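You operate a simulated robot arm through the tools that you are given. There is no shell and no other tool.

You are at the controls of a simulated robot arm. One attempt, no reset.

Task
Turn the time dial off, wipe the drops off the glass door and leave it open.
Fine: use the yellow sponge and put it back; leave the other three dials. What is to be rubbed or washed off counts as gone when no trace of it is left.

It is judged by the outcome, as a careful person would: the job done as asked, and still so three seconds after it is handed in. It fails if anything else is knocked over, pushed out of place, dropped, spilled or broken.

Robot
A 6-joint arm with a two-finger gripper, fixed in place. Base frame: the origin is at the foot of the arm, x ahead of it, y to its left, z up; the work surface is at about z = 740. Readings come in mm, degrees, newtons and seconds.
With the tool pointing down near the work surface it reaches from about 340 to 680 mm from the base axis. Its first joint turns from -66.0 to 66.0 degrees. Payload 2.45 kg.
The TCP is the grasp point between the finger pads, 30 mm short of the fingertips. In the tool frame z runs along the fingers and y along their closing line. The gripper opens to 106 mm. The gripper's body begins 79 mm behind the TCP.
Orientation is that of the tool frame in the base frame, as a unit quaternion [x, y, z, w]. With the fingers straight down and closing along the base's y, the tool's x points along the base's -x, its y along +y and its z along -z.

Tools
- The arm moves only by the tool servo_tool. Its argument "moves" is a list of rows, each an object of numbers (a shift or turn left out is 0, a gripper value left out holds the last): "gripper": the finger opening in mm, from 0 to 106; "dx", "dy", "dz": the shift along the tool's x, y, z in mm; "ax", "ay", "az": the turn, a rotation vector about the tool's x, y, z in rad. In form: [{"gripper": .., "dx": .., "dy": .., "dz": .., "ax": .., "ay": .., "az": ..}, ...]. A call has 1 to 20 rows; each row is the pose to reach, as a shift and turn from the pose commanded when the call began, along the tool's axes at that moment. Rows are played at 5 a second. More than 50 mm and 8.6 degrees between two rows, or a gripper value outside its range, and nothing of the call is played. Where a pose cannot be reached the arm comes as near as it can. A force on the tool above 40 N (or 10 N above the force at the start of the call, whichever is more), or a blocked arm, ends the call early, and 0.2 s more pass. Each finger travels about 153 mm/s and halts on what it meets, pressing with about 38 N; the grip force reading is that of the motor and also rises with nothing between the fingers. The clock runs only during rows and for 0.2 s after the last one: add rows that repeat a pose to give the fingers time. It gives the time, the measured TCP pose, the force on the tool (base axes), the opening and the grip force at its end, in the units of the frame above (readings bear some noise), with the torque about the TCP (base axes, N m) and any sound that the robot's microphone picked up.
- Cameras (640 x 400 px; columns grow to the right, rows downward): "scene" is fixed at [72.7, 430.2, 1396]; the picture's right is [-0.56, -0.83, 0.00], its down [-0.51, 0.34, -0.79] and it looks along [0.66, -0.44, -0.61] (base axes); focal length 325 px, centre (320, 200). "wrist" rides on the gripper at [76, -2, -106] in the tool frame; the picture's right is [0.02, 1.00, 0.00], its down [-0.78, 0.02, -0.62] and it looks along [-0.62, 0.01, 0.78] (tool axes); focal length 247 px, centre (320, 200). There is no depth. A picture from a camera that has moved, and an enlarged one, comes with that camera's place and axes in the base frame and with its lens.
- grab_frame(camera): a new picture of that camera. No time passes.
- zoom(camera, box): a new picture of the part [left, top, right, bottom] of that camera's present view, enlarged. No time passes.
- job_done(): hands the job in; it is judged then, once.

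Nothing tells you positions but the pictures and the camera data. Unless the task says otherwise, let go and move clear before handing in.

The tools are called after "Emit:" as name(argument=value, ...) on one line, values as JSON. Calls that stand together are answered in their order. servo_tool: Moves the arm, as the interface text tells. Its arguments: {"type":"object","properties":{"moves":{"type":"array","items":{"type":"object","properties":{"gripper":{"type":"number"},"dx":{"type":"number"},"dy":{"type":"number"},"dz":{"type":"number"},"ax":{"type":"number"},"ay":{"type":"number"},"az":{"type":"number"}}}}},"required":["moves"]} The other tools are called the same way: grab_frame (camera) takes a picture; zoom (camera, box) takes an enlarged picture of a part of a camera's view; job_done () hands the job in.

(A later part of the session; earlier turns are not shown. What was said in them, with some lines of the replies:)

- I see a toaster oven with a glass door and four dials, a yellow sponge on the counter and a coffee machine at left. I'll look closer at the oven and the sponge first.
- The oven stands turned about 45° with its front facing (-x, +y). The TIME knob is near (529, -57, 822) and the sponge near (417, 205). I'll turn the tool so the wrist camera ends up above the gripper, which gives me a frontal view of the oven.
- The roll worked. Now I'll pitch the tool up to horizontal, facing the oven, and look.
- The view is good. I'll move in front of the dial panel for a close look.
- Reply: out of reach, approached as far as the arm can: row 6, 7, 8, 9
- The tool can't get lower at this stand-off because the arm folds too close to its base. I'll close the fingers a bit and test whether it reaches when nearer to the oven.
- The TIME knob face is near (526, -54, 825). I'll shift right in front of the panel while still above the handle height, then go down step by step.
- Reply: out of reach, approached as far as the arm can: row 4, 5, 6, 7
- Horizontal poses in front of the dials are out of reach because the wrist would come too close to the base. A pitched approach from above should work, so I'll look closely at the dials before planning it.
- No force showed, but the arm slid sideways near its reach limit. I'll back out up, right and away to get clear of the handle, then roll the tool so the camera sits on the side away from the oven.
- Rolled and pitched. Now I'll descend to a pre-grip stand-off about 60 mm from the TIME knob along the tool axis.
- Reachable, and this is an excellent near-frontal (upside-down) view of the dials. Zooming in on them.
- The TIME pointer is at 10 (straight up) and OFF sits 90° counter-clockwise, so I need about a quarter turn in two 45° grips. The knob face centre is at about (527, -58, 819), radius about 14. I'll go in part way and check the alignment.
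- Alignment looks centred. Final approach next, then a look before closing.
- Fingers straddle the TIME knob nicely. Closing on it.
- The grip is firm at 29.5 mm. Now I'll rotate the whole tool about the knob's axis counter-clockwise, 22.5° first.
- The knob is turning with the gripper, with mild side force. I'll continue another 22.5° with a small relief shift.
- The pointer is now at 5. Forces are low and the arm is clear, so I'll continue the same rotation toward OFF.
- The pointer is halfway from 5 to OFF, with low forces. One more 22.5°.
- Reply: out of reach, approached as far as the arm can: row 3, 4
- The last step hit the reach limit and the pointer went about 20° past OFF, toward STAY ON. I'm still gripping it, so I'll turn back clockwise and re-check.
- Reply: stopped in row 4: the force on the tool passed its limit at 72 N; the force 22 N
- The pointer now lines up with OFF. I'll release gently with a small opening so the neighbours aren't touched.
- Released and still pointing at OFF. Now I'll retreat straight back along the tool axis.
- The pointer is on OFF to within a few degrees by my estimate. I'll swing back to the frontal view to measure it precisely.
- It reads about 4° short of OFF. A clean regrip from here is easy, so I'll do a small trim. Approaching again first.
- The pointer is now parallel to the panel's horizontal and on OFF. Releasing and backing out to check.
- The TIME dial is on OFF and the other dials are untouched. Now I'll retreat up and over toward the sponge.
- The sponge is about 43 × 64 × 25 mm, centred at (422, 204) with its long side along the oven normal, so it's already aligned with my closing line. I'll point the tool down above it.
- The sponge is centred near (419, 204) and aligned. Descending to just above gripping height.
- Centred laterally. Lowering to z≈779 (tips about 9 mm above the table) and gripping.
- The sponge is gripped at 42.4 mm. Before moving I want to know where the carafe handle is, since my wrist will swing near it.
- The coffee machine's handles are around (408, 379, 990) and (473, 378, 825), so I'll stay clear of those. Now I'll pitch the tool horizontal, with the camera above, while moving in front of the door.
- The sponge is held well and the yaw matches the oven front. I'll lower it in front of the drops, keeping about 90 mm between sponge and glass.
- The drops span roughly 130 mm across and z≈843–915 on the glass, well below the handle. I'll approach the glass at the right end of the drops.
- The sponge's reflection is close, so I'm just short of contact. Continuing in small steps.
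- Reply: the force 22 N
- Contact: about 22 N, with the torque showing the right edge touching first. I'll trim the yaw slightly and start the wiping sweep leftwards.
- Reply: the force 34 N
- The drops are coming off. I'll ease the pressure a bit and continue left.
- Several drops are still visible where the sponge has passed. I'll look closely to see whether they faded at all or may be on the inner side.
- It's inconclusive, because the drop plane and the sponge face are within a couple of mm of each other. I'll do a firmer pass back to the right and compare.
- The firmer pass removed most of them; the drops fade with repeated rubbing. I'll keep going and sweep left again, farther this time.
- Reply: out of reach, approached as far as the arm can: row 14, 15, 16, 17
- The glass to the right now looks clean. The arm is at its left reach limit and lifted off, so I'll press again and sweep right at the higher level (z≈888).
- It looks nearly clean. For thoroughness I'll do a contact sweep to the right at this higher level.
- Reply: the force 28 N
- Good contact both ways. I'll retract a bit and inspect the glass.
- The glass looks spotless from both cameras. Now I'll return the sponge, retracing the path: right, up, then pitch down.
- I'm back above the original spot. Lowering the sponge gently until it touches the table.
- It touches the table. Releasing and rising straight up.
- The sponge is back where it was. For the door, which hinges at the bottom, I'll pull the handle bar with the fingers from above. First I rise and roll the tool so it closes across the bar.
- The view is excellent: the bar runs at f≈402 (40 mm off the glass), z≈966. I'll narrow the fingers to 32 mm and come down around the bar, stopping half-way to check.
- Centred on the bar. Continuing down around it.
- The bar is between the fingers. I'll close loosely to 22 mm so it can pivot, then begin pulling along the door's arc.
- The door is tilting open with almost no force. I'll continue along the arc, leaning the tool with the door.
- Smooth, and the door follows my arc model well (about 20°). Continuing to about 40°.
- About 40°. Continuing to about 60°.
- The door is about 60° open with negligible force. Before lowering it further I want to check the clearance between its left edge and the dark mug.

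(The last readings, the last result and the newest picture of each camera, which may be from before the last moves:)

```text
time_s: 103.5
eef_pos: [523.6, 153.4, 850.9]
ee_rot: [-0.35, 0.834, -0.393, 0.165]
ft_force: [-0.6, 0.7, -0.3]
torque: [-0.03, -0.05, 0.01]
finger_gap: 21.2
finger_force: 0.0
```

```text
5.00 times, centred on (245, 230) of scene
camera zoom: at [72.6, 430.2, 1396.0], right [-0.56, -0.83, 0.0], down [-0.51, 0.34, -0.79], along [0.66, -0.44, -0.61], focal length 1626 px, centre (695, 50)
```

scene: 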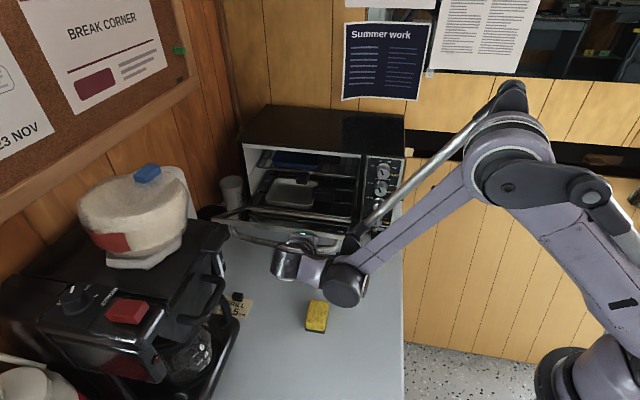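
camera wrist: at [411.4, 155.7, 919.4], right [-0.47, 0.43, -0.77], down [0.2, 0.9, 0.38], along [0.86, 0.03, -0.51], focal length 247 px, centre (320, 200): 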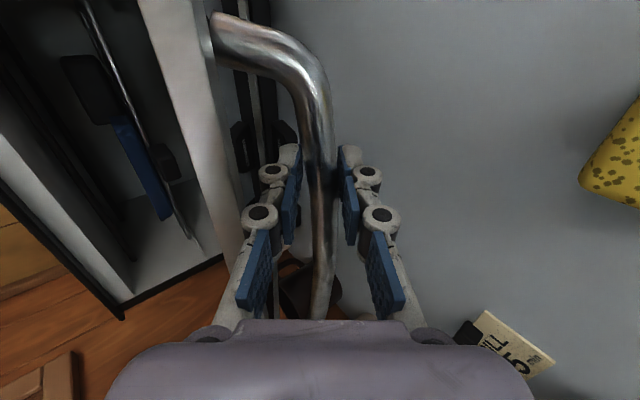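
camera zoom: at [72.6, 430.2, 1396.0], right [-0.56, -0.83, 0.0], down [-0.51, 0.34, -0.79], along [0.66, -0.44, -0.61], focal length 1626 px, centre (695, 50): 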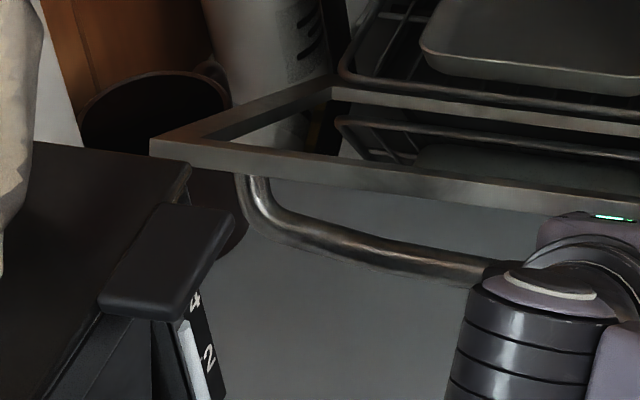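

The door's left edge clears the mug by about 15 mm, so it's safe to continue down to about 72°.

Emit:
servo_tool(moves=[{"dy": 7, "dz": 3.4}, {"dy": 14.2, "dz": 7}, {"dy": 21, "dz": 11}, {"dy": 27.7, "dz": 15.1}, {"dy": 32.9, "dz": 18.8}, {"dy": 32.9, "dz": 18.8}])

Emit:
grab_frame(camera="wrist")

Emit:
grab_frame(camera="scene")

```text
time_s: 104.6
eef_pos: [517.5, 160.6, 817.5]
ee_rot: [-0.355, 0.83, -0.397, 0.165]
ft_force: [-6.7, 4.1, 8.7]
torque: [-1.47, -0.95, 0.2]
finger_gap: 28.6
finger_force: 4.9
stopped in row 5: the force on the tool passed its limit at 44 N (the readings are from after the stop); the commanded pose is now the measured one
```

```text
taken
camera wrist: at [405.2, 161.9, 886.6], right [-0.47, 0.42, -0.78], down [0.19, 0.91, 0.37], along [0.86, 0.03, -0.51], focal length 247 px, centre (320, 200)
```

wrist: 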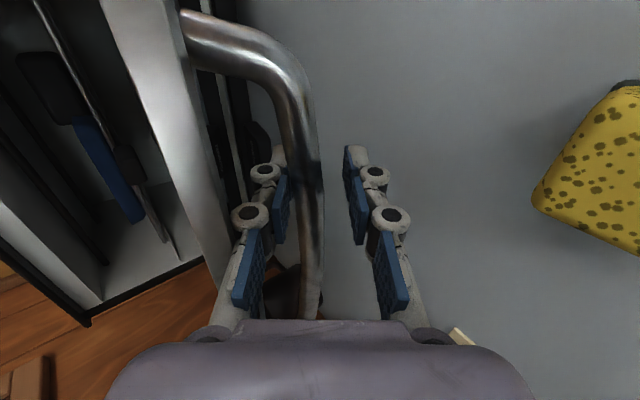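

```text
taken
```

scene: 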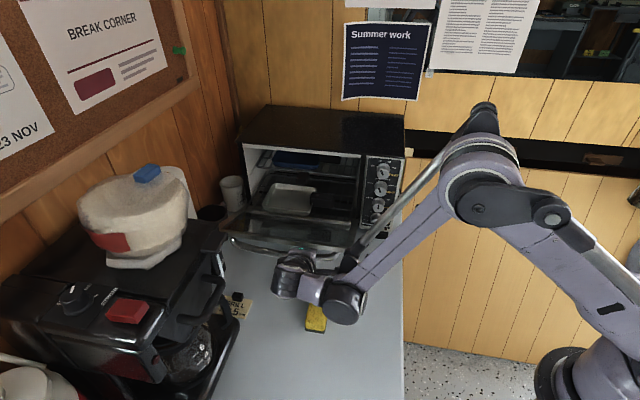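

Emit:
zoom(camera="scene", box=[190, 130, 400, 270])

Emit:
zoom(camera="wrist", box=[150, 60, 430, 320])

Emit:
zoom(camera="scene", box=[185, 190, 305, 270])

```text
2.86 times, centred on (295, 200) of scene
camera zoom: at [72.4, 430.3, 1396.0], right [-0.56, -0.83, 0.0], down [-0.51, 0.34, -0.79], along [0.66, -0.44, -0.61], focal length 929 px, centre (391, 200)
```

zoom: 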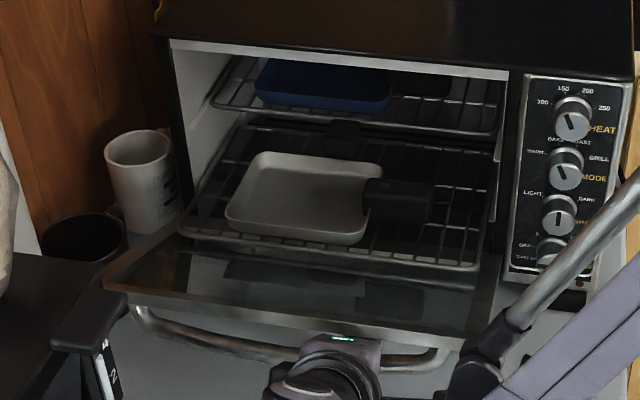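

```text
1.54 times, centred on (290, 190) of wrist
camera zoom: at [405.2, 161.9, 886.6], right [-0.47, 0.42, -0.78], down [0.19, 0.91, 0.37], along [0.86, 0.03, -0.51], focal length 380 px, centre (366, 215)
```

zoom: 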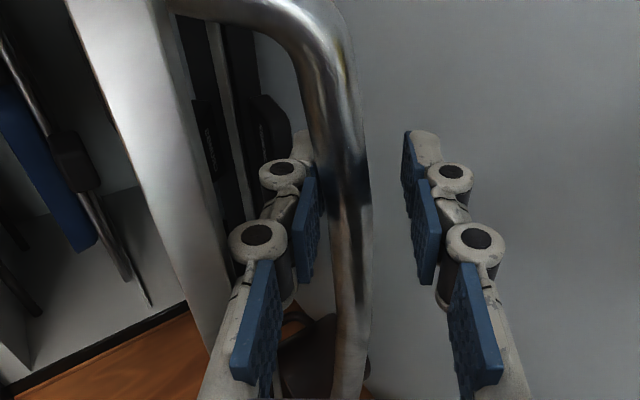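

```text
5.00 times, centred on (245, 230) of scene
camera zoom: at [72.4, 430.3, 1396.0], right [-0.56, -0.83, 0.0], down [-0.51, 0.34, -0.79], along [0.66, -0.44, -0.61], focal length 1626 px, centre (695, 50)
```

zoom: 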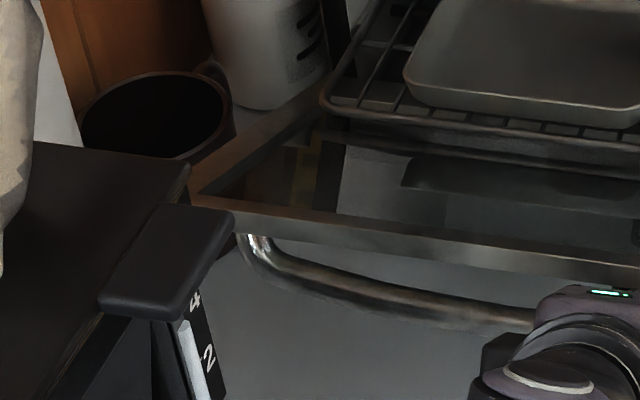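

The door has reached what seems to be its stop at about 70°, and the mug hasn't moved. I'll open the fingers a little and watch whether the door stays.

Emit:
servo_tool(moves=[{"gripper": 32, "dy": -1}, {"gripper": 40, "dy": -2}, {"gripper": 40, "dy": -2}])

Emit:
zoom(camera="wrist", box=[150, 60, 430, 320])

Emit:
zoom(camera="scene", box=[190, 130, 400, 270])

```text
time_s: 105.4
eef_pos: [516.9, 156.9, 818.1]
ee_rot: [-0.352, 0.832, -0.395, 0.167]
ft_force: [-0.5, 0.8, -2.3]
torque: [-0.04, -0.02, -0.01]
finger_gap: 39.0
finger_force: 0.1
```

```text
1.54 times, centred on (290, 190) of wrist
camera zoom: at [406.6, 160.6, 887.2], right [-0.47, 0.42, -0.77], down [0.19, 0.91, 0.38], along [0.86, 0.03, -0.51], focal length 380 px, centre (366, 215)
```

zoom: 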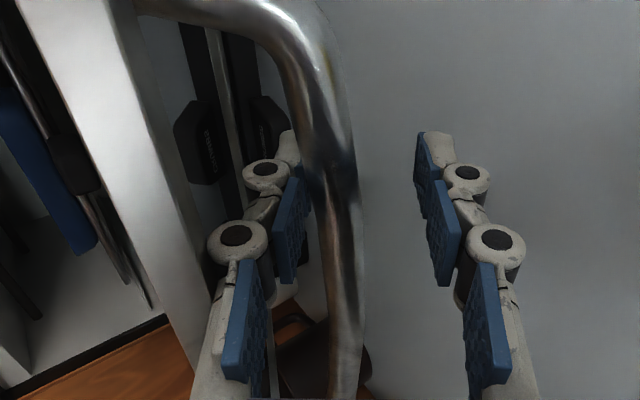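

```text
2.86 times, centred on (295, 200) of scene
camera zoom: at [72.7, 430.2, 1396.0], right [-0.56, -0.83, 0.0], down [-0.51, 0.34, -0.79], along [0.66, -0.44, -0.61], focal length 929 px, centre (391, 200)
```

zoom: 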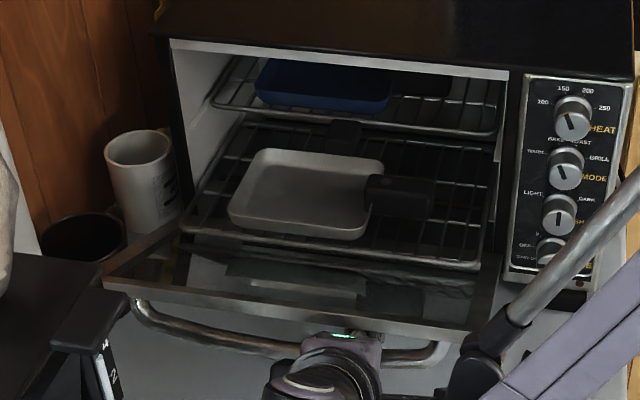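

The door stays put. Now I'll slide the fingers out along the slot, mostly backward.

Emit:
servo_tool(moves=[{"dy": 1.5, "dz": -8}, {"dy": 3, "dz": -16}, {"dy": 4.5, "dz": -25}, {"dy": 6, "dz": -36}, {"dy": 8, "dz": -48}, {"dy": 9, "dz": -65}, {"dy": 9, "dz": -85}, {"dy": 9, "dz": -85}])

Emit:
grab_frame(camera="wrist")

Emit:
grab_frame(camera="scene")

```text
time_s: 106.5
eef_pos: [499.9, 174.5, 835.3]
ee_rot: [-0.351, 0.831, -0.398, 0.167]
ft_force: [5.7, -3.3, 0.4]
torque: [-0.51, -0.3, 0.19]
finger_gap: 42.2
finger_force: 1.3
stopped in row 5: the force on the tool passed its limit at 57 N (the readings are from after the stop); the commanded pose is now the measured one
```

```text
taken
camera wrist: at [388.0, 178.1, 904.5], right [-0.47, 0.42, -0.78], down [0.19, 0.91, 0.37], along [0.86, 0.02, -0.5], focal length 247 px, centre (320, 200)
```

wrist: 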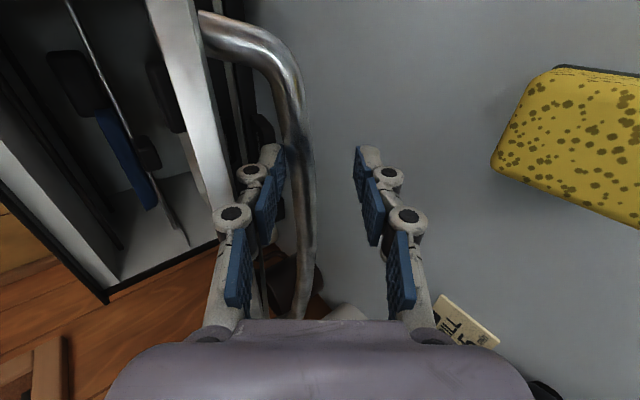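

```text
taken
```

scene: 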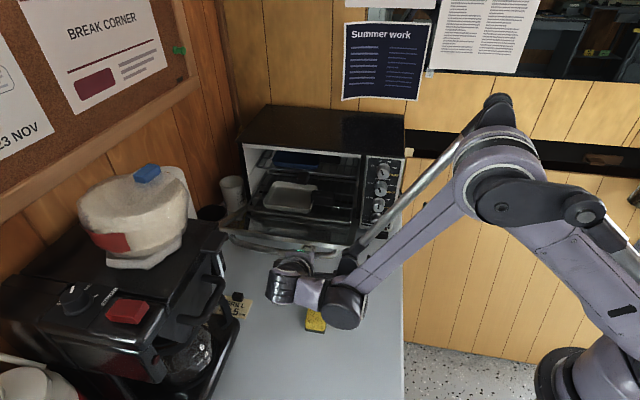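

The inner fingertip is snagging the bar as it leaves. I'll shift it off the bar, then finish withdrawing.

Emit:
servo_tool(moves=[{"dy": -3}, {"dy": -5}, {"dy": -5}])

Emit:
zoom(camera="wrist", box=[180, 60, 420, 260])

Emit:
zoom(camera="scene", box=[200, 180, 380, 290])

```text
time_s: 107.2
eef_pos: [500.8, 173.5, 838.8]
ee_rot: [-0.352, 0.831, -0.397, 0.166]
ft_force: [-2.9, 2.8, 0.7]
torque: [-0.19, -0.16, 0.03]
finger_gap: 39.1
finger_force: 0.0
```

```text
2.00 times, centred on (300, 160) of wrist
camera zoom: at [389.3, 176.9, 908.4], right [-0.47, 0.42, -0.78], down [0.19, 0.91, 0.38], along [0.86, 0.03, -0.5], focal length 494 px, centre (360, 280)
```

zoom: 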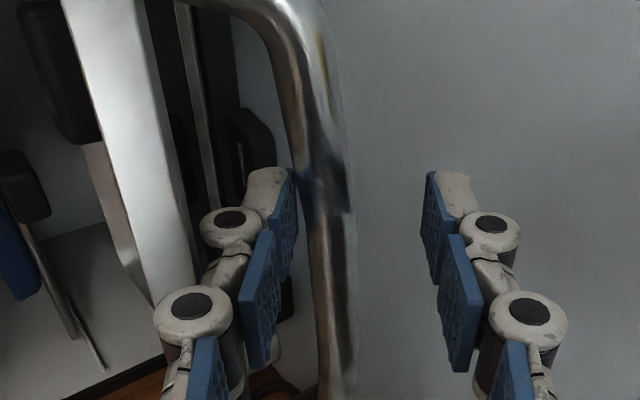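

```text
3.56 times, centred on (290, 235) of scene
camera zoom: at [72.6, 430.2, 1396.0], right [-0.56, -0.83, 0.0], down [-0.51, 0.34, -0.79], along [0.66, -0.44, -0.61], focal length 1156 px, centre (427, 76)
```

zoom: 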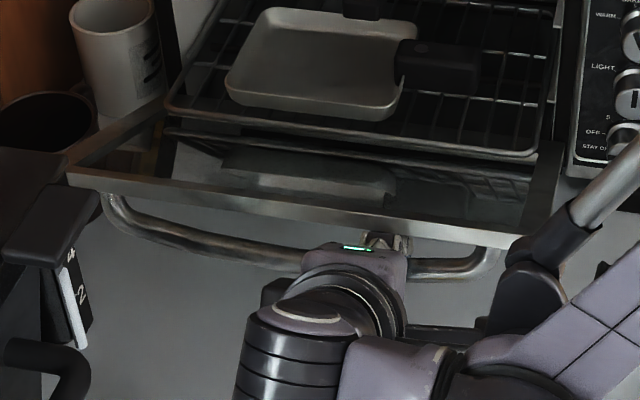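

Emit:
servo_tool(moves=[{"dy": -2, "dz": -2}, {"dy": -3, "dz": -6}, {"dy": -3, "dz": -12}, {"dy": -3, "dz": -20}, {"dy": -3, "dz": -35}, {"dy": -3, "dz": -35}])

Emit:
grab_frame(camera="wrist")

Emit:
zoom(camera="scene", box=[200, 180, 380, 290])

```text
time_s: 108.7
eef_pos: [483.8, 191.5, 864.9]
ee_rot: [-0.351, 0.831, -0.398, 0.167]
ft_force: [-1.1, 0.6, -1.6]
torque: [0.05, 0.01, 0.0]
finger_gap: 39.3
finger_force: 0.1
```

```text
taken
camera wrist: at [371.9, 194.5, 933.3], right [-0.47, 0.42, -0.78], down [0.19, 0.91, 0.38], along [0.86, 0.02, -0.5], focal length 247 px, centre (320, 200)
```

wrist: 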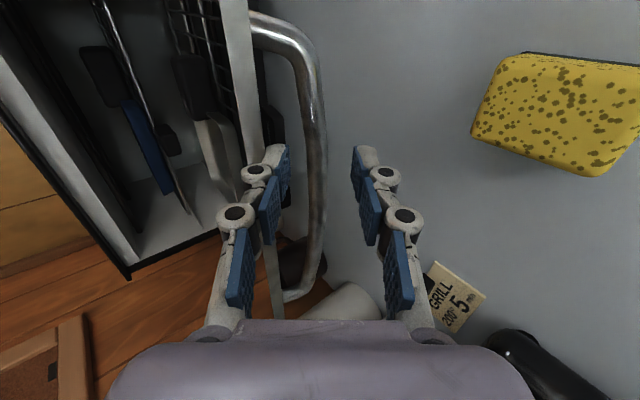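

```text
3.56 times, centred on (290, 235) of scene
camera zoom: at [72.7, 430.2, 1396.0], right [-0.56, -0.83, 0.0], down [-0.51, 0.34, -0.79], along [0.66, -0.44, -0.61], focal length 1156 px, centre (427, 76)
```

zoom: 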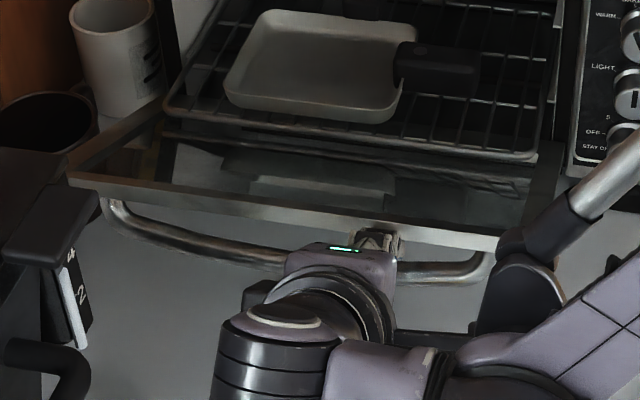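

The gripper is free and the door stays at about 64°. I'll compare the mug and door area with the earlier view, then retreat further.

Emit:
zoom(camera="scene", box=[185, 190, 305, 270])

Emit:
servo_tool(moves=[{"dz": -25, "dy": -5}, {"dz": -50, "dy": -12}, {"dz": -75, "dy": -20}, {"dz": -100, "dy": -30}, {"dz": -100, "dy": -30}])

Emit:
grab_frame(camera="wrist")

Emit:
grab_frame(camera="scene")

```text
5.00 times, centred on (245, 230) of scene
camera zoom: at [72.7, 430.2, 1396.0], right [-0.56, -0.83, 0.0], down [-0.51, 0.34, -0.79], along [0.66, -0.44, -0.61], focal length 1626 px, centre (695, 50)
```

zoom: 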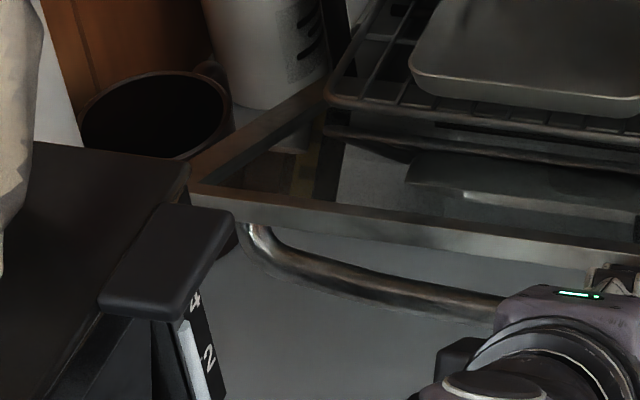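

```text
time_s: 109.8
eef_pos: [443.5, 232.7, 949.7]
ee_rot: [-0.351, 0.831, -0.398, 0.166]
ft_force: [0.5, 0.4, -0.1]
torque: [-0.02, 0.01, 0.03]
finger_gap: 39.8
finger_force: 0.1
```

```text
taken
camera wrist: at [330.8, 235.6, 1018.4], right [-0.47, 0.42, -0.78], down [0.19, 0.91, 0.38], along [0.86, 0.02, -0.5], focal length 247 px, centre (320, 200)
```

wrist: 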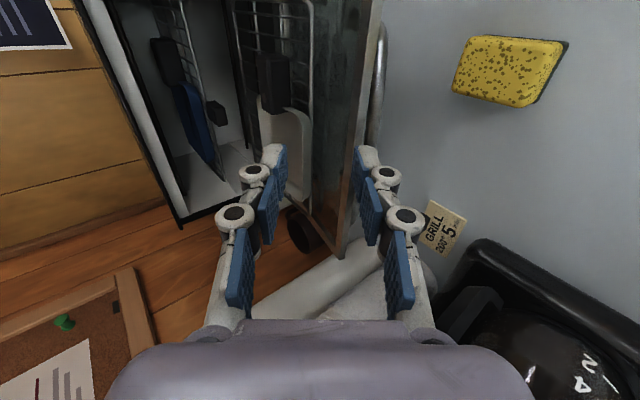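

```text
taken
```

scene: 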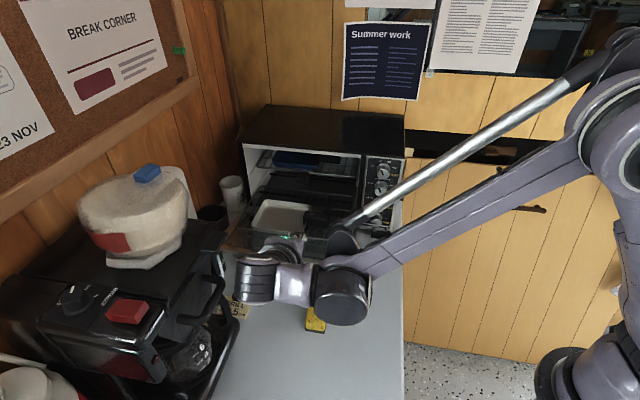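

Emit:
zoom(camera="scene", box=[190, 130, 400, 270])

Emit:
zoom(camera="wrist", box=[80, 0, 420, 260])

```text
2.86 times, centred on (295, 200) of scene
camera zoom: at [72.7, 430.2, 1396.0], right [-0.56, -0.83, 0.0], down [-0.51, 0.34, -0.79], along [0.66, -0.44, -0.61], focal length 929 px, centre (391, 200)
```

zoom: 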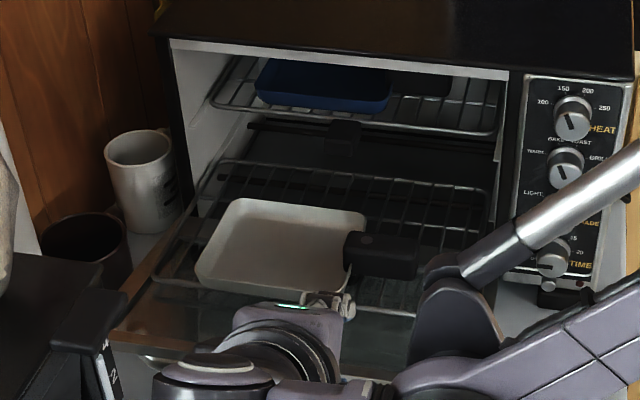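

```text
1.54 times, centred on (250, 130) of wrist
camera zoom: at [330.8, 235.6, 1018.4], right [-0.47, 0.42, -0.78], down [0.19, 0.91, 0.38], along [0.86, 0.02, -0.5], focal length 380 px, centre (428, 308)
```

zoom: 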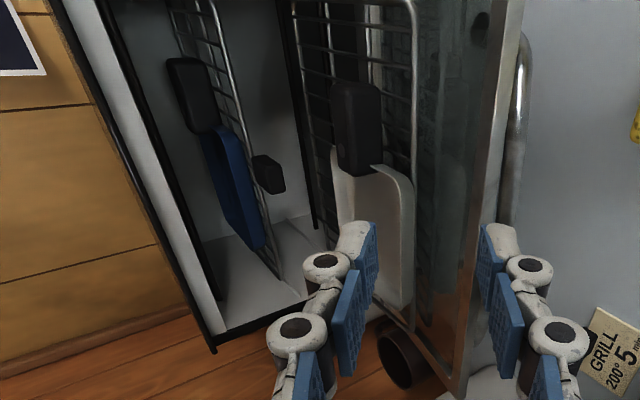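

The lower rack has slid forward with the door, which now looks lower than before. I'll move the arm up and clear for an unobstructed look.

Emit:
servo_tool(moves=[{"dx": 15, "dy": -25, "dz": -25}, {"dx": 40, "dy": -50, "dz": -45}, {"dx": 70, "dy": -75, "dz": -65}, {"dx": 100, "dy": -100, "dz": -85}, {"dx": 130, "dy": -120, "dz": -100}, {"dx": 150, "dy": -130, "dz": -110}, {"dx": 150, "dy": -130, "dz": -110}])

Emit:
grab_frame(camera="wrist")

Emit:
grab_frame(camera="scene")

Emit:
zoom(camera="scene", box=[190, 110, 410, 270])

```text
time_s: 111.5
eef_pos: [334.2, 128.1, 1120.3]
ee_rot: [-0.351, 0.831, -0.398, 0.167]
ft_force: [0.5, 1.0, 0.9]
torque: [0.01, 0.01, 0.04]
finger_gap: 40.2
finger_force: 0.0
```

```text
taken
camera wrist: at [223.0, 131.2, 1189.3], right [-0.47, 0.42, -0.78], down [0.19, 0.91, 0.38], along [0.86, 0.02, -0.5], focal length 247 px, centre (320, 200)
```

wrist: 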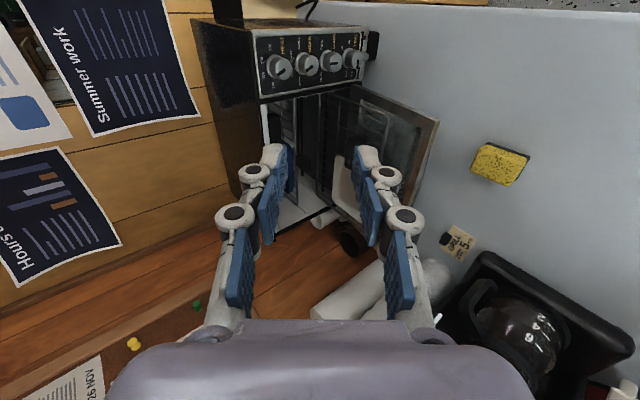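

```text
taken
```

scene: 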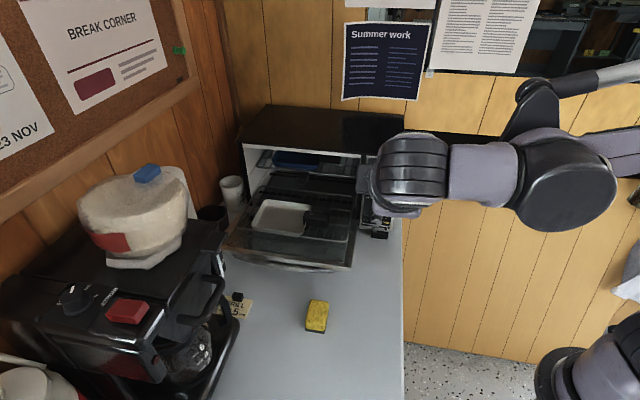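

```text
2.50 times, centred on (300, 190) of scene
camera zoom: at [72.7, 430.2, 1396.0], right [-0.56, -0.83, 0.0], down [-0.51, 0.34, -0.79], along [0.66, -0.44, -0.61], focal length 813 px, centre (370, 225)
```

zoom: 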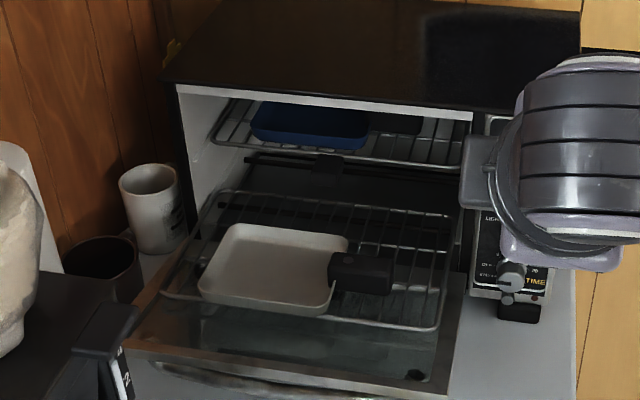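

The door is now fully open, resting nearly horizontal, and the pan is still seated on the rack, which slid out with the door. I'll check details: door glass, dark spot at the corner, mugs and dials.

Emit:
zoom(camera="scene", box=[220, 195, 380, 285])

Emit:
zoom(camera="wrist", box=[190, 20, 460, 260])

Emit:
zoom(camera="wrist", box=[250, 20, 390, 110])

Emit:
zoom(camera="scene", box=[185, 170, 285, 260])

```text
4.00 times, centred on (300, 240) of scene
camera zoom: at [72.7, 430.2, 1396.0], right [-0.56, -0.83, 0.0], down [-0.51, 0.34, -0.79], along [0.66, -0.44, -0.61], focal length 1301 px, centre (400, 40)
```

zoom: 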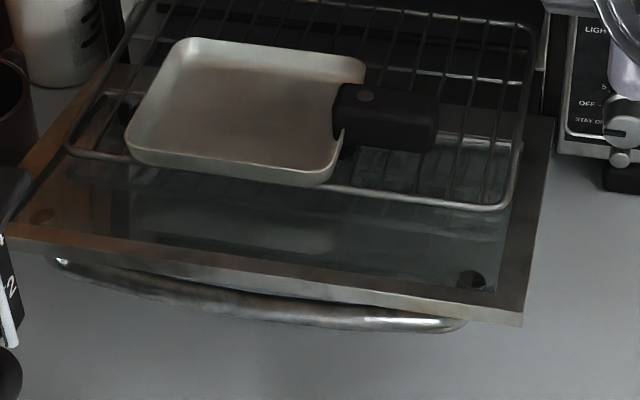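

```text
1.67 times, centred on (325, 140) of wrist
camera zoom: at [223.0, 131.2, 1189.3], right [-0.47, 0.42, -0.78], down [0.19, 0.91, 0.38], along [0.86, 0.02, -0.5], focal length 412 px, centre (312, 300)
```

zoom: 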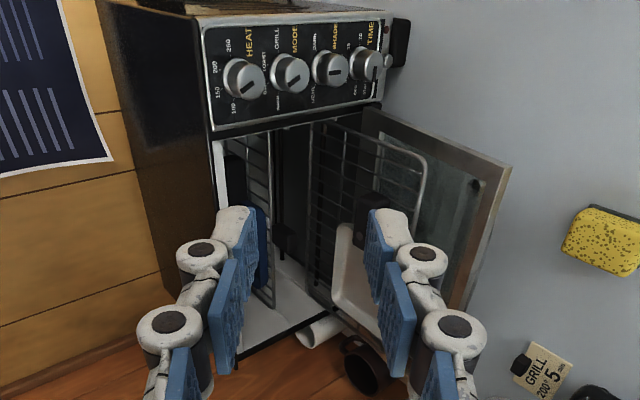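

```text
4.44 times, centred on (320, 65) of wrist
camera zoom: at [223.0, 131.2, 1189.3], right [-0.47, 0.42, -0.78], down [0.19, 0.91, 0.38], along [0.86, 0.02, -0.5], focal length 1098 px, centre (320, 800)
```

zoom: 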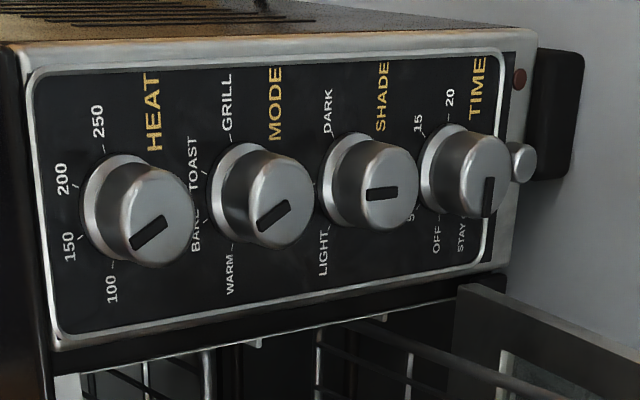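

```text
4.44 times, centred on (235, 215) of scene
camera zoom: at [72.7, 430.2, 1396.0], right [-0.56, -0.83, 0.0], down [-0.51, 0.34, -0.79], along [0.66, -0.44, -0.61], focal length 1445 px, centre (698, 133)
```

zoom: 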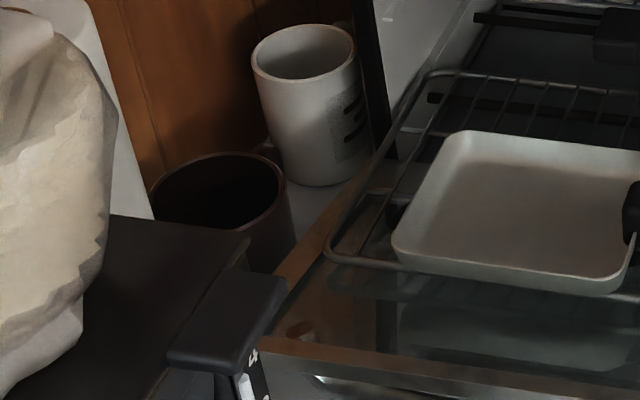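

TIME is at OFF and the other three dials are unchanged. The mugs, pans and note are in place, and the two dark dots are just the handle's mounting screws. I'll wait a moment to confirm the door is stable.

Emit:
servo_tool(moves=[{"dz": -5}, {"dz": -10}, {"dz": -10}, {"dz": -10}, {"dz": -10}, {"dz": -10}, {"dz": -10}, {"dz": -10}, {"dz": -10}, {"dz": -10}])

Emit:
zoom(camera="scene", box=[190, 110, 410, 270])

Emit:
grab_frame(camera="scene")

```text
time_s: 113.7
eef_pos: [330.4, 133.8, 1127.1]
ee_rot: [-0.351, 0.831, -0.398, 0.166]
ft_force: [-0.5, 0.0, -0.1]
torque: [0.02, 0.03, 0.01]
finger_gap: 39.9
finger_force: 0.1
```

```text
2.50 times, centred on (300, 190) of scene
camera zoom: at [72.7, 430.2, 1396.0], right [-0.56, -0.83, 0.0], down [-0.51, 0.34, -0.79], along [0.66, -0.44, -0.61], focal length 813 px, centre (370, 225)
```

zoom: 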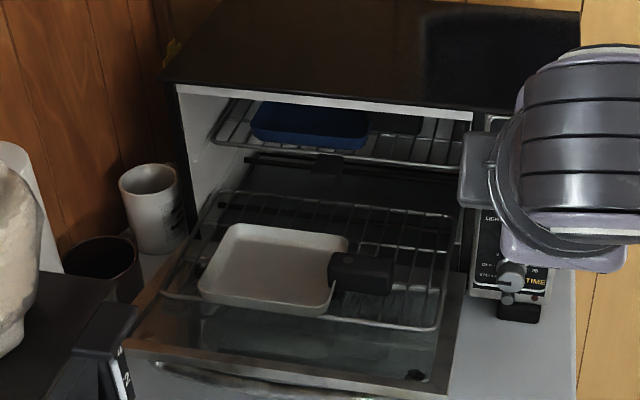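

```text
taken
```

scene: 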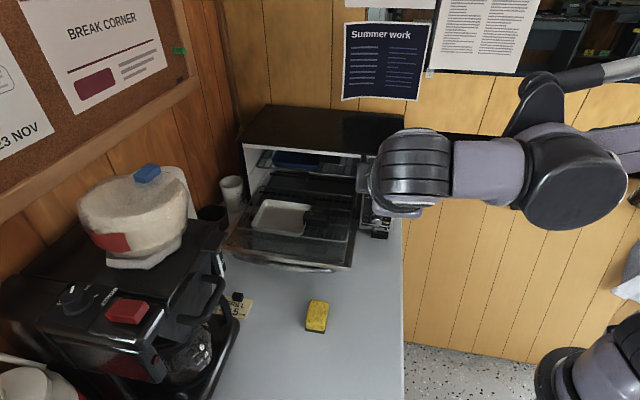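

The scene is stable: the door is open, TIME is off, the glass was clean when last visible, the sponge is back in its place, and the arm is clear. Handing in.

Emit:
job_done()

```text
The job is handed in.
```

The TIME dial is off, the drops are wiped off the glass door, and the door is open. I've handed the job in.

- **Dial:** TIME now points at OFF, within about 2° of the mark. It overshot toward STAY ON once while turning, so I turned it back and trimmed it. The other three dials look unchanged.
- **Glass:** it took several passes with the yellow sponge, because the drops only came off after repeated rubbing. Both cameras showed no trace afterwards. That side of the door now faces down, so I couldn't look at it again after opening.
- **Sponge:** it's back on the counter, within about 1 mm of where it was.
- **Door:** it rests fully open and nearly horizontal. It dropped the last part of the way after I let go of the handle. The lower rack slid out along with it, and the white pan is still sitting on the rack.

The arm hit its force limit three times: once on the dial and twice at the door handle. I saw no damage from those stops. The mugs, pans and note are still standing where they belong.
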